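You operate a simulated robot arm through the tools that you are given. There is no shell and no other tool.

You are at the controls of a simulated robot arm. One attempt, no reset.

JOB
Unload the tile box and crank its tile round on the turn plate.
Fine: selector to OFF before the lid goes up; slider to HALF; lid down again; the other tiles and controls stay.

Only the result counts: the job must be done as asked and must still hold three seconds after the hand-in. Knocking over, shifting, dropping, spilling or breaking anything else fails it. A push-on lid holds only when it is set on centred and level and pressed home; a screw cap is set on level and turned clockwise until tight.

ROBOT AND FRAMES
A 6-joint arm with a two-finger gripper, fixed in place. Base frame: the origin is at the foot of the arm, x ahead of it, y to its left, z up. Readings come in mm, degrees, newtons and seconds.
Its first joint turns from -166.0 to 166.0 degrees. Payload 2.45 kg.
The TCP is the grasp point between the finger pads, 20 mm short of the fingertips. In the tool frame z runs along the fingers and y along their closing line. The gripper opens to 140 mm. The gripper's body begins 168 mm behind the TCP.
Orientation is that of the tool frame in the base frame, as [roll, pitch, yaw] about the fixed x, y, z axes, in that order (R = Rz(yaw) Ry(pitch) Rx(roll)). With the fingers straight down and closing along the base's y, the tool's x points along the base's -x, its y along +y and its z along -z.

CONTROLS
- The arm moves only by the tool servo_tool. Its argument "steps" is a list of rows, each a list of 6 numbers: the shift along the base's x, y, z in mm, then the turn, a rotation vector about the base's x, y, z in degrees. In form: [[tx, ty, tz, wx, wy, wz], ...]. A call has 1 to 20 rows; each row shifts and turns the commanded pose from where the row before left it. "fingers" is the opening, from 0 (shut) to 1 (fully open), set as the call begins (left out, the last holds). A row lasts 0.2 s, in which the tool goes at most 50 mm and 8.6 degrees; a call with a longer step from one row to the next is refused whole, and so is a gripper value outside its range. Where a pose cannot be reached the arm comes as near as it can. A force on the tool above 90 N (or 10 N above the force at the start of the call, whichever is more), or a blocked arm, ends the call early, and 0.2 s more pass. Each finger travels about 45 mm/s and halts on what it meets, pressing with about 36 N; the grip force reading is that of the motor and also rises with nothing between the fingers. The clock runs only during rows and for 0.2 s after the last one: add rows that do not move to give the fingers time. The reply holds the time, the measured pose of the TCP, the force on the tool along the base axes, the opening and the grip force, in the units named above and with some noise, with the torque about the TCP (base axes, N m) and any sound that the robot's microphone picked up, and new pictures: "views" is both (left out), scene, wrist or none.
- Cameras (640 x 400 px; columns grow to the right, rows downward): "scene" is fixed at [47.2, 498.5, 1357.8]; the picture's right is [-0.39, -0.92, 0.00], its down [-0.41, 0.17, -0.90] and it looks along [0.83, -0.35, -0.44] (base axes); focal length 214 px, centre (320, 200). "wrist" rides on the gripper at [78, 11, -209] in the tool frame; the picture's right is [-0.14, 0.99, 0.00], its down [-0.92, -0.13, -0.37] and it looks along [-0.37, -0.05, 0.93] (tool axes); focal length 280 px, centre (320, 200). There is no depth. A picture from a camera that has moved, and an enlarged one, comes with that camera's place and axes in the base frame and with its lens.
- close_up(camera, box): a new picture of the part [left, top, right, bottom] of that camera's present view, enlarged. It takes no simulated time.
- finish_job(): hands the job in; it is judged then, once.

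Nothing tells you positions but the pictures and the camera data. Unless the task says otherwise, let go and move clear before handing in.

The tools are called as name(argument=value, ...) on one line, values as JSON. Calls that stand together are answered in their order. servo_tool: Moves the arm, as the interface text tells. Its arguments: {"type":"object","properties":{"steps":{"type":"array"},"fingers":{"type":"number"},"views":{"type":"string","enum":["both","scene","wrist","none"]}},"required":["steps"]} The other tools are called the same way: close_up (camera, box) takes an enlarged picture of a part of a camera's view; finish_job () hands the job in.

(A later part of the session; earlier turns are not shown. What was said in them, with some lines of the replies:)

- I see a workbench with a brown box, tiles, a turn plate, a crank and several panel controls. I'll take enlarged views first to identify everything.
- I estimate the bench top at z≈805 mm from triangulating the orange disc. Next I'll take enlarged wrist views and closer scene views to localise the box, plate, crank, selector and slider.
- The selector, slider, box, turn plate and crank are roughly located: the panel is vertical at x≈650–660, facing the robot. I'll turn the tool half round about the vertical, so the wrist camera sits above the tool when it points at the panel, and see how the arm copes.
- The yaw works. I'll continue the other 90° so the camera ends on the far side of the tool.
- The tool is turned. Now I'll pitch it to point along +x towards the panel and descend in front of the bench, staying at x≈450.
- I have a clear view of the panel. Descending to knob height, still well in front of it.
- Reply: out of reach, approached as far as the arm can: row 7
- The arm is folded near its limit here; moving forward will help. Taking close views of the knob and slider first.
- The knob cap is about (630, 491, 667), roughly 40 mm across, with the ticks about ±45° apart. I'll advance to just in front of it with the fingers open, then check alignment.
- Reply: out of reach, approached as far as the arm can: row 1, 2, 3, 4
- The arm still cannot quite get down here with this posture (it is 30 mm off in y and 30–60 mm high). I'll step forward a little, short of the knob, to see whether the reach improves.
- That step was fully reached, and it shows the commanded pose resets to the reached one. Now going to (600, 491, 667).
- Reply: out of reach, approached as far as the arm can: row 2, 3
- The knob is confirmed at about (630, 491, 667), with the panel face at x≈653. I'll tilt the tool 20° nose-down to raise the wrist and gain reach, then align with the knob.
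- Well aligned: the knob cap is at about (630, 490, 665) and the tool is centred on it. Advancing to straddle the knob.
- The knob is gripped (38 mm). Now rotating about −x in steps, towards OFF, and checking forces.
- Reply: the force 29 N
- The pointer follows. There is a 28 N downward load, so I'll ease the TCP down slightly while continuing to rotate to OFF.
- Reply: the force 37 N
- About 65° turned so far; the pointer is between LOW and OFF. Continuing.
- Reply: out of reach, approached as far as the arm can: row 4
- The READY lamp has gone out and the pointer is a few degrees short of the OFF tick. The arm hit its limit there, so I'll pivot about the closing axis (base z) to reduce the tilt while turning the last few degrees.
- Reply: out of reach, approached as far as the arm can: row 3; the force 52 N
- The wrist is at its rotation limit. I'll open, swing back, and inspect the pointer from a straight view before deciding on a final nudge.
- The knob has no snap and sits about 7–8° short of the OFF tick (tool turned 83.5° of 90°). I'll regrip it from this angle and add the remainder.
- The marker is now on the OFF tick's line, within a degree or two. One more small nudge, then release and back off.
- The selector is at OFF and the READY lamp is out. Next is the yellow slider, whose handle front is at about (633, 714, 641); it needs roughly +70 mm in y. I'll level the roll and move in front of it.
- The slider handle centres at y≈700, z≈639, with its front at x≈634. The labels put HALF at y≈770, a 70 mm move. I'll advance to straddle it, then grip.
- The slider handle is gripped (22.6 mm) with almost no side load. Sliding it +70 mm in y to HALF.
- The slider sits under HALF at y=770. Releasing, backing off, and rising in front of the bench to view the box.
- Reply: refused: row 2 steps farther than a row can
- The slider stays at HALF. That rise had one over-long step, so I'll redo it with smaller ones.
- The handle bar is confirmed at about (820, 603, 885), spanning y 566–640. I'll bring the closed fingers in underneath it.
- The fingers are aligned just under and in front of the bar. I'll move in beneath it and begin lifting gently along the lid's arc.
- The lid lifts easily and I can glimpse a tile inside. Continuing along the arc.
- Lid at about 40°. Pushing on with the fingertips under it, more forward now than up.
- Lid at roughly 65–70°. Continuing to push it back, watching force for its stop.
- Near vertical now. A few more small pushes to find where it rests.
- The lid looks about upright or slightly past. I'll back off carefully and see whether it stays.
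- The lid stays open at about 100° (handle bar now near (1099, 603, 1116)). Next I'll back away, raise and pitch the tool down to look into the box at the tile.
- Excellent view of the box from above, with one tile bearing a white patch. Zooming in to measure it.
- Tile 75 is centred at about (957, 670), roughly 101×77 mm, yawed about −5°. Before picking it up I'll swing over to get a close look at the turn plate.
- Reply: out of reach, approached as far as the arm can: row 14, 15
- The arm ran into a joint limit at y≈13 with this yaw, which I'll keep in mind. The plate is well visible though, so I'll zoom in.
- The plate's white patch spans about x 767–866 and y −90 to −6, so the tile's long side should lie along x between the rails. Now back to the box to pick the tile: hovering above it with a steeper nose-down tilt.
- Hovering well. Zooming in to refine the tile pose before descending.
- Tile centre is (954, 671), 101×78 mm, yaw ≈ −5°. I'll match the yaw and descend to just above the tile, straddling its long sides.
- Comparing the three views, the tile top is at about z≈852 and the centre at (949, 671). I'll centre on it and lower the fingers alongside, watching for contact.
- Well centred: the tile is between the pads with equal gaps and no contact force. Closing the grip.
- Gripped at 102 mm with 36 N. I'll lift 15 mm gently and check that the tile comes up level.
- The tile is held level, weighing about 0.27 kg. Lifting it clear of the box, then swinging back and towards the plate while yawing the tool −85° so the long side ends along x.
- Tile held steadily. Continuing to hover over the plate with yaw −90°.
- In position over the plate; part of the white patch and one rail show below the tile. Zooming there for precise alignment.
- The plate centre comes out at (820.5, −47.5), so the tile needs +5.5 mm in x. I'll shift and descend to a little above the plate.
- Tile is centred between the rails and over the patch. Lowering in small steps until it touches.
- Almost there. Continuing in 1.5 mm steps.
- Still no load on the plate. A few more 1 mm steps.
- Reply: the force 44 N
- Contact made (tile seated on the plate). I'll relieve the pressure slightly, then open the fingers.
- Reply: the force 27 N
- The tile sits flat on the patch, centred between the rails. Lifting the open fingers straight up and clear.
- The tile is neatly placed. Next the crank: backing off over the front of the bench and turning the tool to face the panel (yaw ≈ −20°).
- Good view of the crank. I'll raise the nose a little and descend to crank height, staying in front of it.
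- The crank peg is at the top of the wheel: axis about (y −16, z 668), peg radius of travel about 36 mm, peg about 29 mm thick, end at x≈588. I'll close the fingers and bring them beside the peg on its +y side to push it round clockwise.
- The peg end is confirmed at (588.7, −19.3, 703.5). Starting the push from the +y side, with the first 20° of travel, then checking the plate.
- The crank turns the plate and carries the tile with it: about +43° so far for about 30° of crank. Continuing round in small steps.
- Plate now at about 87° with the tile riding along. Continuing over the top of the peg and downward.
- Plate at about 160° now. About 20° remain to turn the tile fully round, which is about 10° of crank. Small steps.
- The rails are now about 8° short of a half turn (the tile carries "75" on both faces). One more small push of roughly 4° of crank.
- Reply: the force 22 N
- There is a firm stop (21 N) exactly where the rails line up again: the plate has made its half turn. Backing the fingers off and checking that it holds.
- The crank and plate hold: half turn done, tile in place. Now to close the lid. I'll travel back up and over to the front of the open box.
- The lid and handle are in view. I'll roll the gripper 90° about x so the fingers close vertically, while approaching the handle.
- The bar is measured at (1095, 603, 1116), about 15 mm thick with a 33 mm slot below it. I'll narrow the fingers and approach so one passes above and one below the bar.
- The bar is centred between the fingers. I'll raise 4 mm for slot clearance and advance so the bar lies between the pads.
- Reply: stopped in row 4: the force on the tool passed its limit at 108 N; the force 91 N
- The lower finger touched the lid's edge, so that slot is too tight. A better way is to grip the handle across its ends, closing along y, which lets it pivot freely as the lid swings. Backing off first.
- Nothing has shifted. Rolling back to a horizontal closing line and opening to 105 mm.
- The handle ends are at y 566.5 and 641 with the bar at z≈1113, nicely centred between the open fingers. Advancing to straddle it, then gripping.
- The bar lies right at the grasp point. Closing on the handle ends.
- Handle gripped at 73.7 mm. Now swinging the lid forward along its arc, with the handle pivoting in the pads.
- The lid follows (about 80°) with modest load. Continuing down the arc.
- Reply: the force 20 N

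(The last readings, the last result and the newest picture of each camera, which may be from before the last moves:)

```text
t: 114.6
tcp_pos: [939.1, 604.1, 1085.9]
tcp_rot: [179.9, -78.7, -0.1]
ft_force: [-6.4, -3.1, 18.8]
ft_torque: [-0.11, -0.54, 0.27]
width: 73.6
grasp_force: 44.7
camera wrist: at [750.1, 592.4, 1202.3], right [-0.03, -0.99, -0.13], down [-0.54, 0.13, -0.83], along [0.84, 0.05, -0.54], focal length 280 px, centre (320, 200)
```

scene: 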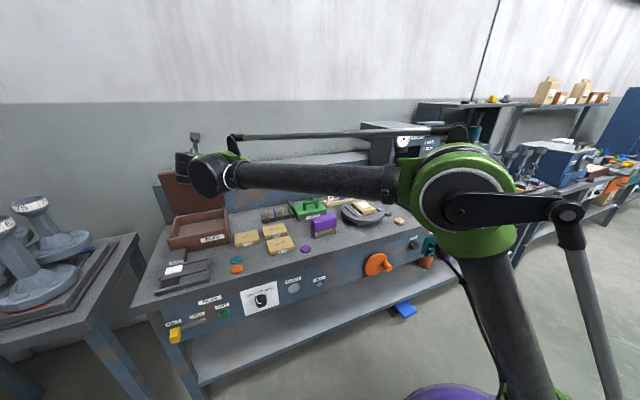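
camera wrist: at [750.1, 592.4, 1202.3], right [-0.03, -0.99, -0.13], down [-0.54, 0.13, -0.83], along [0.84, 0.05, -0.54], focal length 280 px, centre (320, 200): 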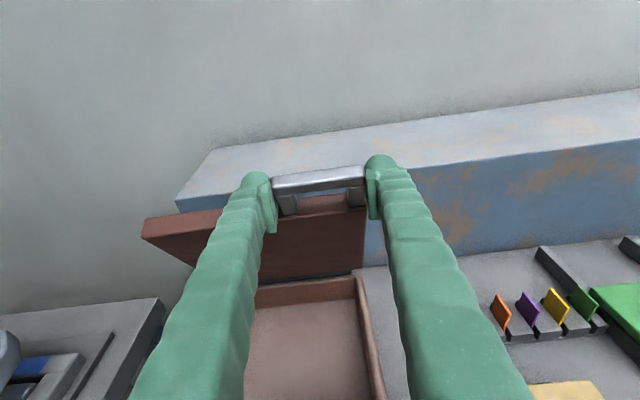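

Still following well, with a light radial load. Continuing with a slightly larger radius.

servo_tool(steps=[[-9.2, 0, -4, 0, 0, 0], [-9, 0, -5.8, 0, 0, 0], [-8.6, 0, -6.4, 0, 0, 0], [-8.2, 0, -6.9, 0, 0, 0], [-8, 0, -6.9, 0, 0, 0], [-7.7, 0, -7.3, 0, 0, 0], [-7.3, 0, -7.7, 0, 0, 0], [-6.9, 0, -8, 0, 0, 0], [0, 0, 0, 0, 0, 0]])

close_up(camera="scene", box=[130, 140, 290, 260])

```text
t: 116.6
tcp_pos: [873.6, 603.6, 1034.7]
tcp_rot: [180.0, -78.7, 0.0]
ft_force: [-22.9, -7.0, 22.4]
ft_torque: [-0.35, -0.72, 0.08]
width: 74.0
grasp_force: 45.2
camera wrist: at [685.3, 592.5, 1149.9], right [-0.03, -0.99, -0.13], down [-0.54, 0.13, -0.83], along [0.84, 0.05, -0.54], focal length 280 px, centre (320, 200)
```

scene: 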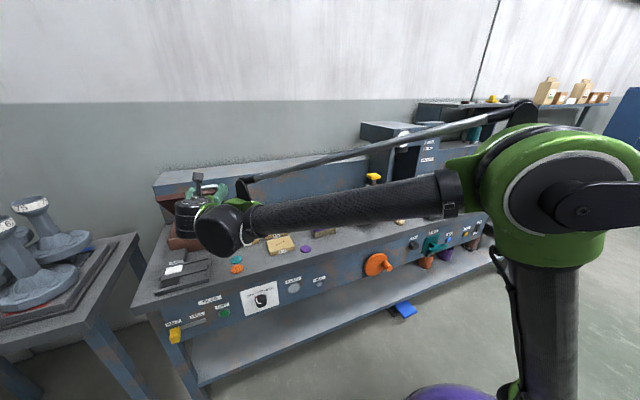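
wrist: 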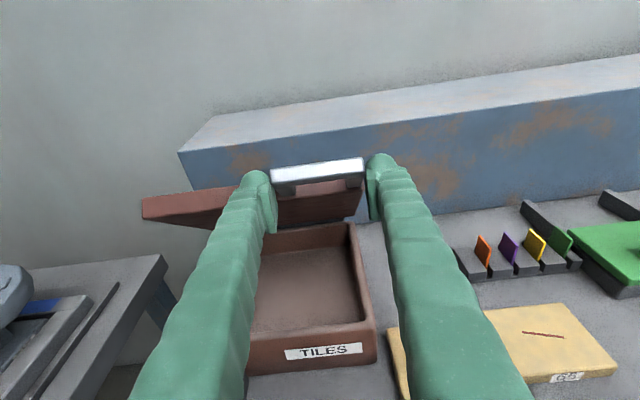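

```text
3.33 times, centred on (210, 200) of scene
camera zoom: at [47.2, 498.5, 1357.8], right [-0.39, -0.92, 0.0], down [-0.41, 0.17, -0.9], along [0.83, -0.35, -0.44], focal length 715 px, centre (687, 200)
```

zoom: 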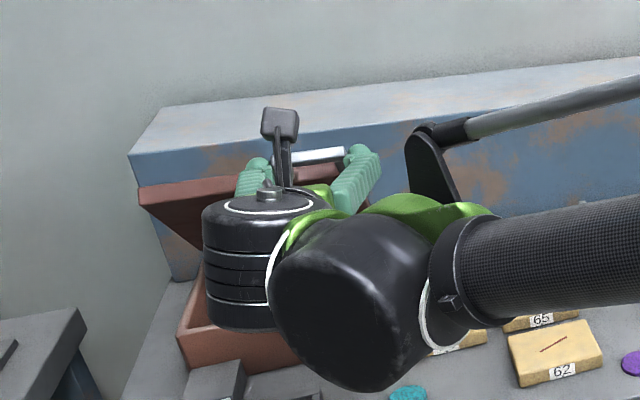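

The radial push has grown to about 32 N, so I'll relieve it by easing outward a few millimetres before continuing.

servo_tool(steps=[[-2.5, 0, 2, 0, 0, 0], [0, 0, 0, 0, 0, 0]], views="none")

```text
t: 117.2
tcp_pos: [875.6, 602.7, 1031.9]
tcp_rot: [-179.9, -78.6, -0.2]
ft_force: [-4.5, -4.3, 4.6]
ft_torque: [0.1, -0.49, 0.23]
width: 73.8
grasp_force: 44.6
```

Relieved to about 6 N, and refitting the arc gives a hinge at (1052, 885) with radius 232 mm. Continuing down with corrected waypoints.

servo_tool(steps=[[-6.3, 0, -7.6, 0, 0, 0], [-5.9, 0, -8, 0, 0, 0], [-5.4, 0, -8.2, 0, 0, 0], [-4.9, 0, -8.5, 0, 0, 0], [-5, 0, -8.9, 0, 0, 0], [-4.5, 0, -9.1, 0, 0, 0], [-4, 0, -9.3, 0, 0, 0], [-3.6, 0, -9.4, 0, 0, 0], [0, 0, 0, 0, 0, 0]], views="wrist")

```text
t: 119.2
tcp_pos: [836.7, 603.0, 963.5]
tcp_rot: [179.9, -78.6, 0.1]
ft_force: [4.2, 1.2, -2.7]
ft_torque: [0.02, 0.09, -0.05]
width: 6.0
grasp_force: 29.0
camera wrist: at [647.4, 592.4, 1080.7], right [-0.03, -0.99, -0.13], down [-0.54, 0.13, -0.83], along [0.84, 0.05, -0.54], focal length 280 px, centre (320, 200)
```

wrist: 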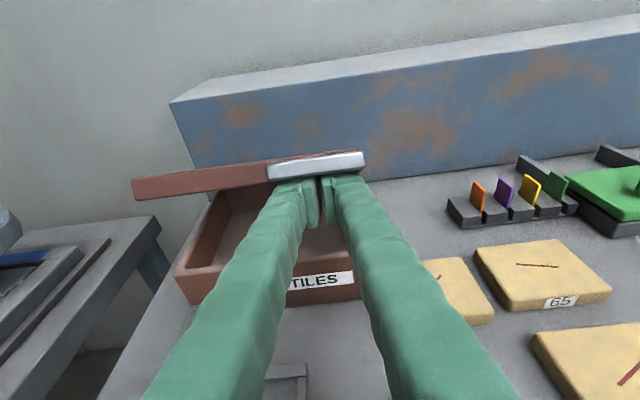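

The handle slipped out of the grip, but the closed fingers have ended up under the bar and are carrying the lid at about 25°, just as when I opened it. I'll lower it from below along the same path.

servo_tool(steps=[[-2.7, 0, -8, 0, 0, 0], [-2.7, 0, -8, 0, 0, 0], [-2.7, 0, -8, 0, 0, 0], [-2.7, 0, -8, 0, 0, 0], [-2.7, 0, -8, 0, 0, 0], [-2.7, 0, -8, 0, 0, 0], [-2.7, 0, -8, 0, 0, 0], [-2.7, 0, -8, 0, 0, 0], [0, 0, 0, 0, 0, 0]], fingers=0.0)

close_up(camera="scene", box=[150, 180, 310, 280])

```text
t: 121.2
tcp_pos: [813.5, 602.9, 900.3]
tcp_rot: [179.8, -78.6, 0.1]
ft_force: [-0.2, -0.9, -0.8]
ft_torque: [0.03, 0.02, -0.02]
width: 5.9
grasp_force: 29.2
camera wrist: at [624.1, 592.5, 1016.5], right [-0.03, -0.99, -0.13], down [-0.54, 0.13, -0.83], along [0.84, 0.05, -0.54], focal length 280 px, centre (320, 200)
```

scene: 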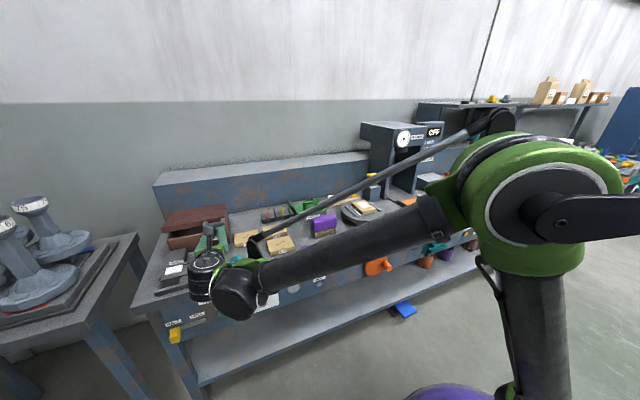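
wrist: 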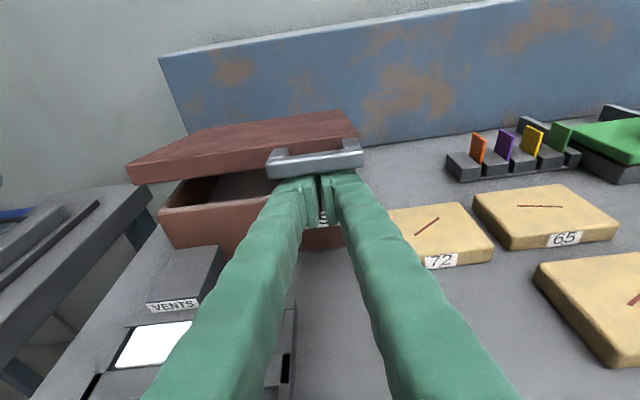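

```text
4.00 times, centred on (230, 230) of scene
camera zoom: at [47.2, 498.5, 1357.8], right [-0.39, -0.92, 0.0], down [-0.41, 0.17, -0.9], along [0.83, -0.35, -0.44], focal length 858 px, centre (680, 80)
```

zoom: 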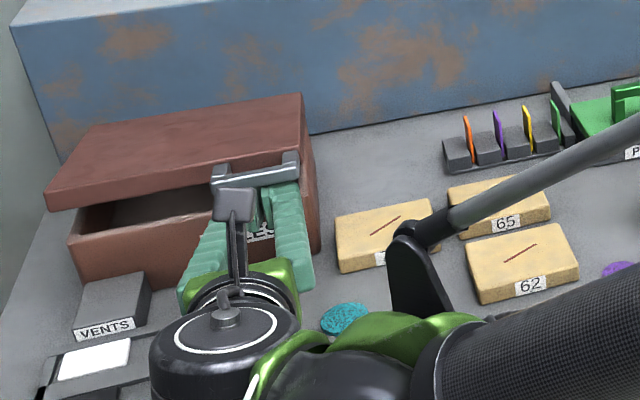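

Lid down to about 10°. Lowering the rest of the way.

servo_tool(steps=[[-1, 0, -8, 0, 0, 0], [-1, 0, -8, 0, 0, 0], [-0.5, 0, -8, 0, 0, 0], [0, 0, -8, 0, 0, 0], [0, 0, -8, 0, 0, 0], [0, 0, -8, 0, 0, 0], [0, 0, 0, 0, 0, 0]])

close_up(camera="scene", box=[150, 180, 310, 280])

close_up(camera="wrist", box=[150, 80, 410, 240])

```text
t: 122.8
tcp_pos: [809.2, 603.5, 851.3]
tcp_rot: [179.8, -78.6, 0.1]
ft_force: [-0.2, 0.4, -0.1]
ft_torque: [-0.01, 0.01, 0.03]
width: 0.0
grasp_force: 29.2
camera wrist: at [621.1, 592.6, 968.5], right [-0.03, -0.99, -0.13], down [-0.54, 0.13, -0.83], along [0.84, 0.05, -0.54], focal length 280 px, centre (320, 200)
```

scene: 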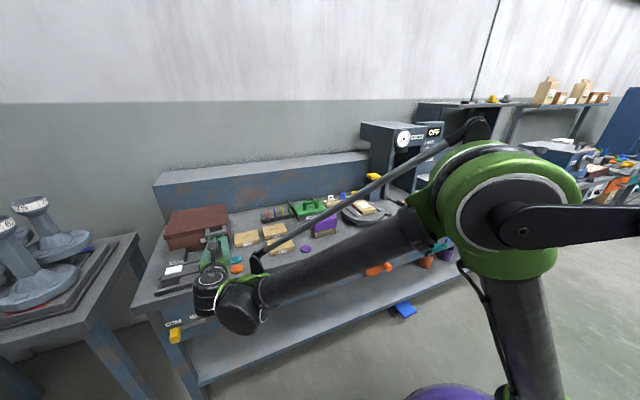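
wrist: 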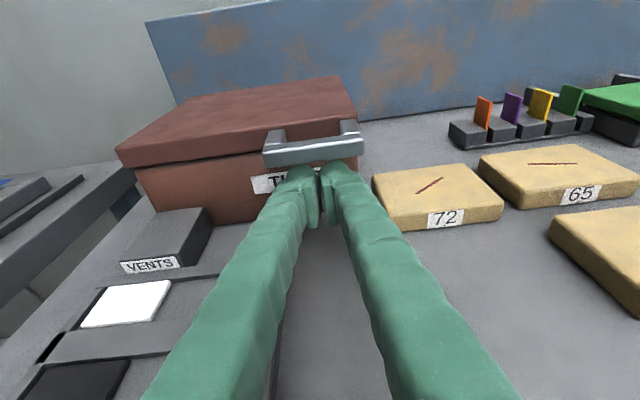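

```text
4.00 times, centred on (230, 230) of scene
camera zoom: at [47.2, 498.5, 1357.8], right [-0.39, -0.92, 0.0], down [-0.41, 0.17, -0.9], along [0.83, -0.35, -0.44], focal length 858 px, centre (680, 80)
```

zoom: 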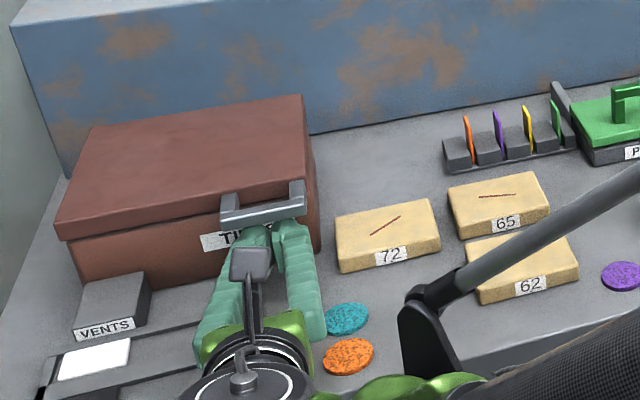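

```text
2.46 times, centred on (280, 160) of wrist
camera zoom: at [621.1, 592.6, 968.5], right [-0.03, -0.99, -0.13], down [-0.54, 0.13, -0.83], along [0.84, 0.05, -0.54], focal length 690 px, centre (418, 298)
```

zoom: 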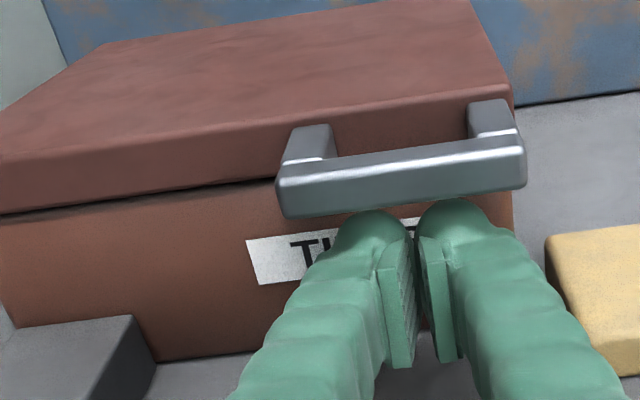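

The lid is closed and flush. Withdrawing straight back and up for a final check of everything.

servo_tool(steps=[[-25, 0, -1, 0, 0, 0], [-35, 0, 0, 0, 0, 0], [-40, 0, 5, 0, 0, 0], [-45, 0, 10, 0, 0, 0], [-45, 0, 15, 0, 0, 0], [-40, 0, 25, 0, 0, 0], [-40, -10, 25, 0, 0, 0], [-20, -20, 40, 0, 0, 0], [-20, -20, 40, 0, 0, 0], [0, -20, 40, 0, 0, 0], [0, -20, 40, 0, 0, 0], [0, 0, 0, 0, 0, 0]], fingers=0.3)

close_up(camera="scene", box=[130, 180, 290, 280])

close_up(camera="scene", box=[140, 270, 300, 370])

close_up(camera="scene", box=[330, 180, 410, 240])

close_up(camera="scene", box=[340, 200, 500, 300])

```text
t: 125.4
tcp_pos: [500.1, 513.2, 1093.2]
tcp_rot: [179.7, -78.6, 0.1]
ft_force: [-0.4, -1.1, 0.1]
ft_torque: [-0.02, -0.01, -0.06]
width: 42.0
grasp_force: 0.1
camera wrist: at [310.6, 503.3, 1209.9], right [-0.03, -0.99, -0.13], down [-0.54, 0.13, -0.83], along [0.84, 0.05, -0.54], focal length 280 px, centre (320, 200)
```

scene: 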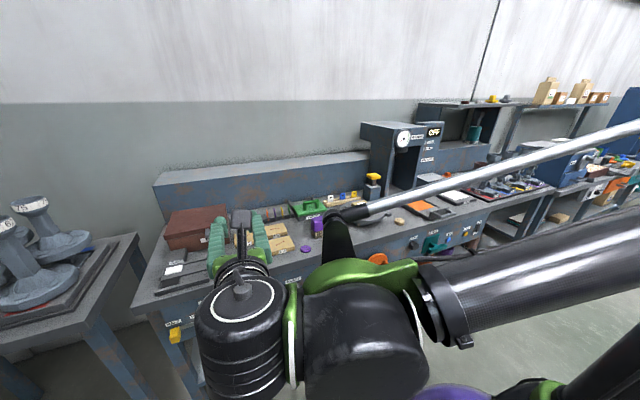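
wrist: 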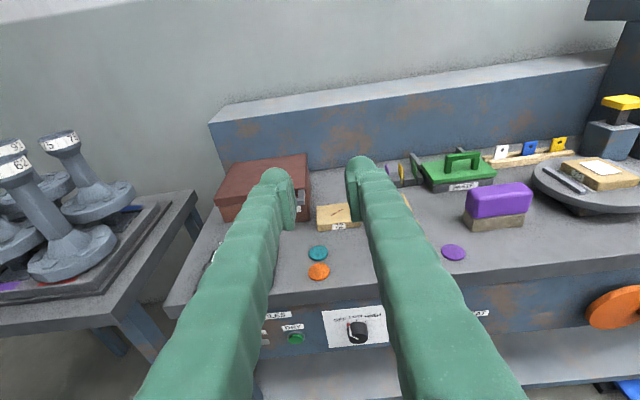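

```text
4.00 times, centred on (210, 230) of scene
camera zoom: at [47.2, 498.5, 1357.8], right [-0.39, -0.92, 0.0], down [-0.41, 0.17, -0.9], along [0.83, -0.35, -0.44], focal length 858 px, centre (760, 80)
```

zoom: 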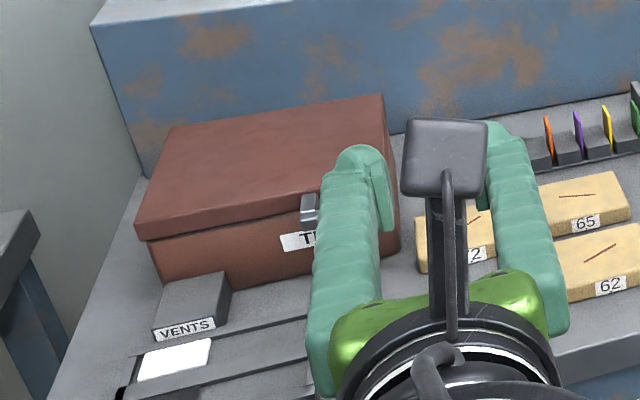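

```text
4.00 times, centred on (220, 320) of scene
camera zoom: at [47.2, 498.5, 1357.8], right [-0.39, -0.92, 0.0], down [-0.41, 0.17, -0.9], along [0.83, -0.35, -0.44], focal length 858 px, centre (720, -280)
```

zoom: 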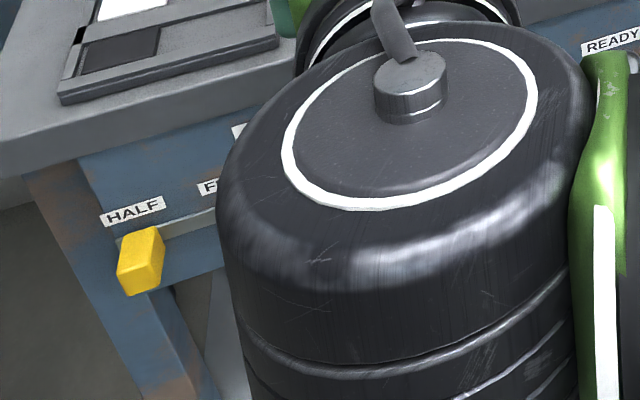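

```text
6.67 times, centred on (370, 210) of scene
camera zoom: at [47.2, 498.5, 1357.8], right [-0.39, -0.92, 0.0], down [-0.41, 0.17, -0.9], along [0.83, -0.35, -0.44], focal length 1430 px, centre (-13, 133)
```

zoom: 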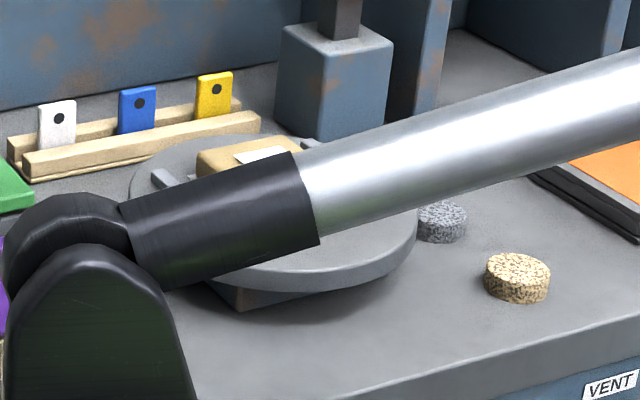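

```text
4.00 times, centred on (420, 250) of scene
camera zoom: at [47.2, 498.5, 1357.8], right [-0.39, -0.92, 0.0], down [-0.41, 0.17, -0.9], along [0.83, -0.35, -0.44], focal length 858 px, centre (-80, 0)
```

zoom: 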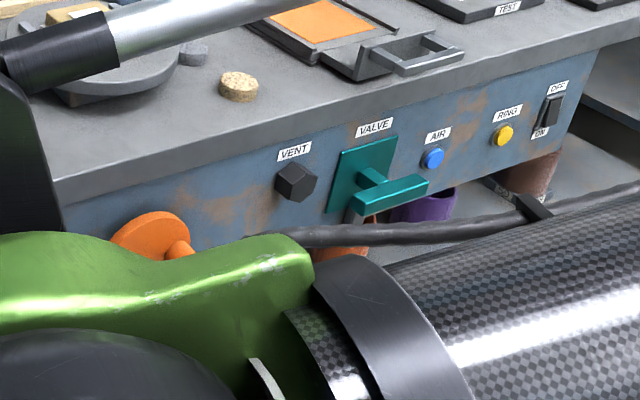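

Box and lid look as at the start, slider is at HALF, and the neighbouring controls are untouched. I'll raise the arm clear so I can verify the selector and the plate unobstructed.

servo_tool(steps=[[-10, -10, 40, 0, 0, 0], [-10, -10, 40, 0, 0, 0], [-10, -10, 40, 0, 0, 0], [-10, -10, 40, 0, 0, 0], [-10, -10, 40, 0, 8, 0], [0, 0, 20, 0, 8, 0], [0, 0, 0, 0, 8, 0], [0, 0, 0, 0, 8, 0], [0, 0, 0, 0, 0, 0]])

close_up(camera="scene", box=[140, 270, 300, 370])

close_up(camera="scene", box=[235, 270, 315, 320])

close_up(camera="scene", box=[330, 180, 410, 240])

close_up(camera="scene", box=[130, 180, 290, 280])

close_up(camera="scene", box=[340, 200, 500, 300])

```text
t: 127.4
tcp_pos: [450.7, 463.2, 1312.4]
tcp_rot: [179.9, -46.5, 0.0]
ft_force: [1.0, 1.0, 0.5]
ft_torque: [0.01, -0.02, -0.01]
width: 41.8
grasp_force: 0.1
camera wrist: at [352.7, 452.4, 1511.2], right [-0.1, -0.99, -0.1], down [-0.9, 0.13, -0.41], along [0.42, 0.05, -0.9], focal length 280 px, centre (320, 200)
```

scene: 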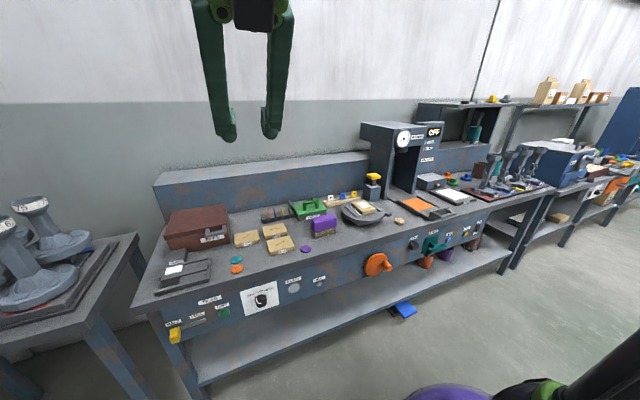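
wrist: 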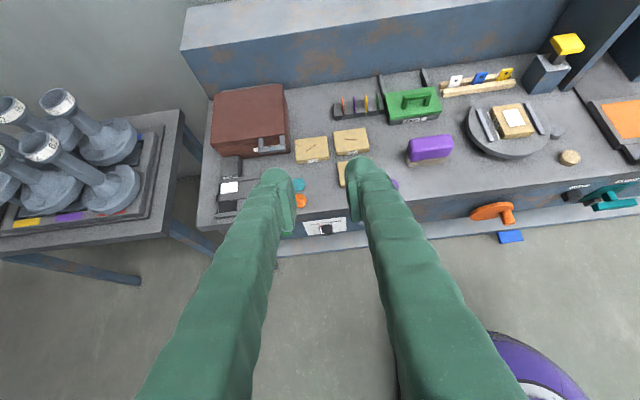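

```text
4.00 times, centred on (220, 320) of scene
camera zoom: at [47.2, 498.5, 1357.8], right [-0.39, -0.92, 0.0], down [-0.41, 0.17, -0.9], along [0.83, -0.35, -0.44], focal length 858 px, centre (720, -280)
```

zoom: 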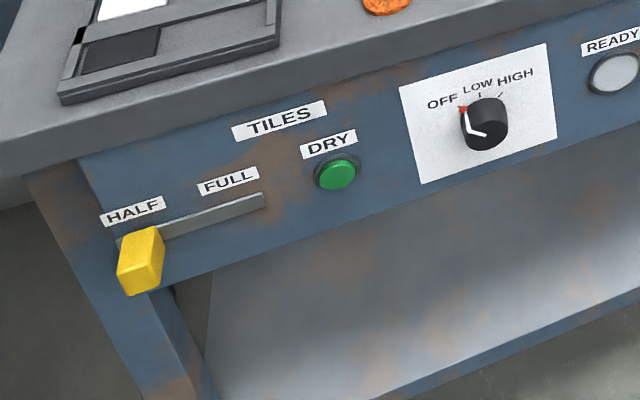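

```text
8.00 times, centred on (275, 295) of scene
camera zoom: at [47.2, 498.5, 1357.8], right [-0.39, -0.92, 0.0], down [-0.41, 0.17, -0.9], along [0.83, -0.35, -0.44], focal length 1716 px, centre (680, -560)
```

zoom: 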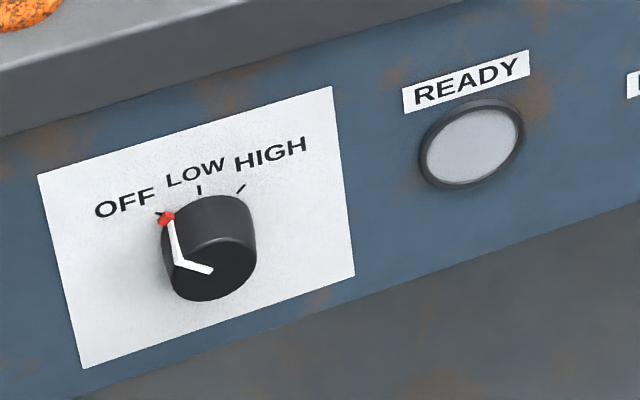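

```text
6.67 times, centred on (370, 210) of scene
camera zoom: at [47.2, 498.5, 1357.8], right [-0.39, -0.92, 0.0], down [-0.41, 0.17, -0.9], along [0.83, -0.35, -0.44], focal length 1430 px, centre (-13, 133)
```

zoom: 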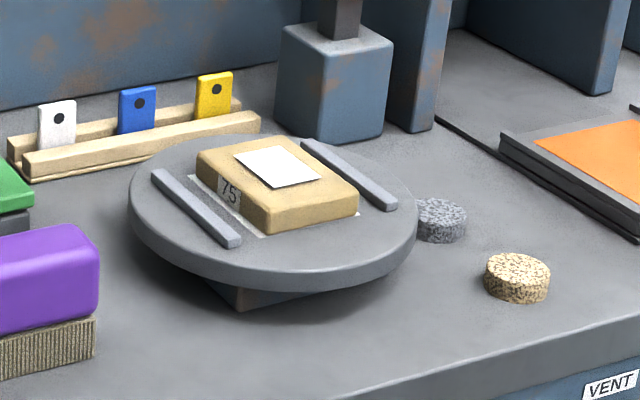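

```text
4.00 times, centred on (210, 230) of scene
camera zoom: at [47.2, 498.5, 1357.8], right [-0.39, -0.92, 0.0], down [-0.41, 0.17, -0.9], along [0.83, -0.35, -0.44], focal length 858 px, centre (760, 80)
```

zoom: 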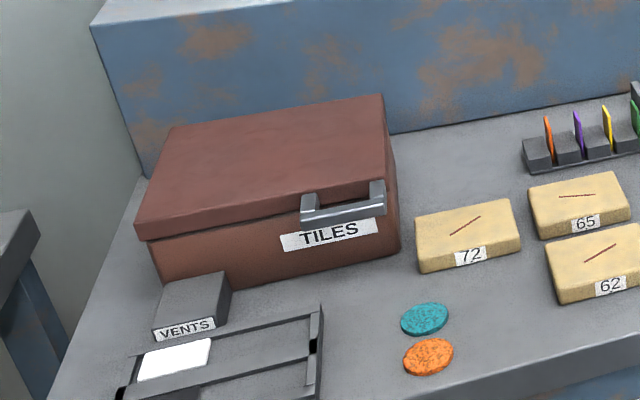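

```text
4.00 times, centred on (420, 250) of scene
camera zoom: at [47.2, 498.5, 1357.8], right [-0.39, -0.92, 0.0], down [-0.41, 0.17, -0.9], along [0.83, -0.35, -0.44], focal length 858 px, centre (-80, 0)
```

zoom: 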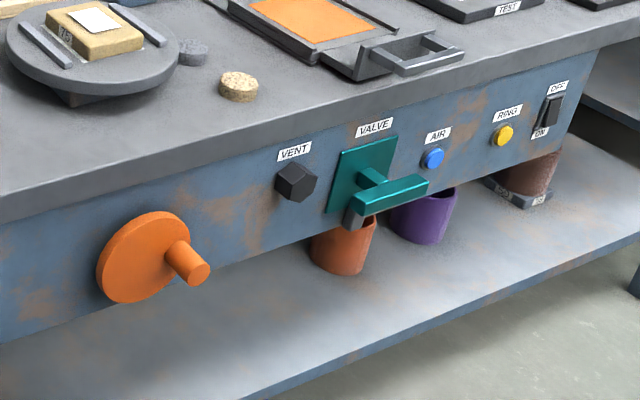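

Here is what the final check shows:
- **Selector:** at OFF, set before the lid was raised; the READY lamp is out.
- **Slider:** under HALF.
- **Lid:** closed and flush.
- **Tile:** 75 is on the turn plate, cranked half a turn to its stop.
- **Everything else:** the other tiles and controls are where they were, and the arm is clear.

I'm handing the job in.

finish_job()

```text
The job is handed in.
```

The job is done and handed in; I don't have the judge's verdict.

- **Selector:** I turned it to OFF before raising the lid, and the READY lamp went out.
- **Slider:** it now sits under HALF.
- **Tile:** tile 75 came out of the box and sits on the turn plate. I cranked it half a turn, to the plate's stop. The job didn't say how far "round" meant, so I took the stop as the end point.
- **Lid:** it is closed and flush. I bumped its edge once, at about 108 N, before finding a better grip. The handle slipped out of that grip on the way down, but the fingers caught the lid from below and lowered it.
- **Everything else:** in the last pictures the box is where it started, and the other tiles and nearby controls look untouched.

The arm has let go and is clear of the bench.
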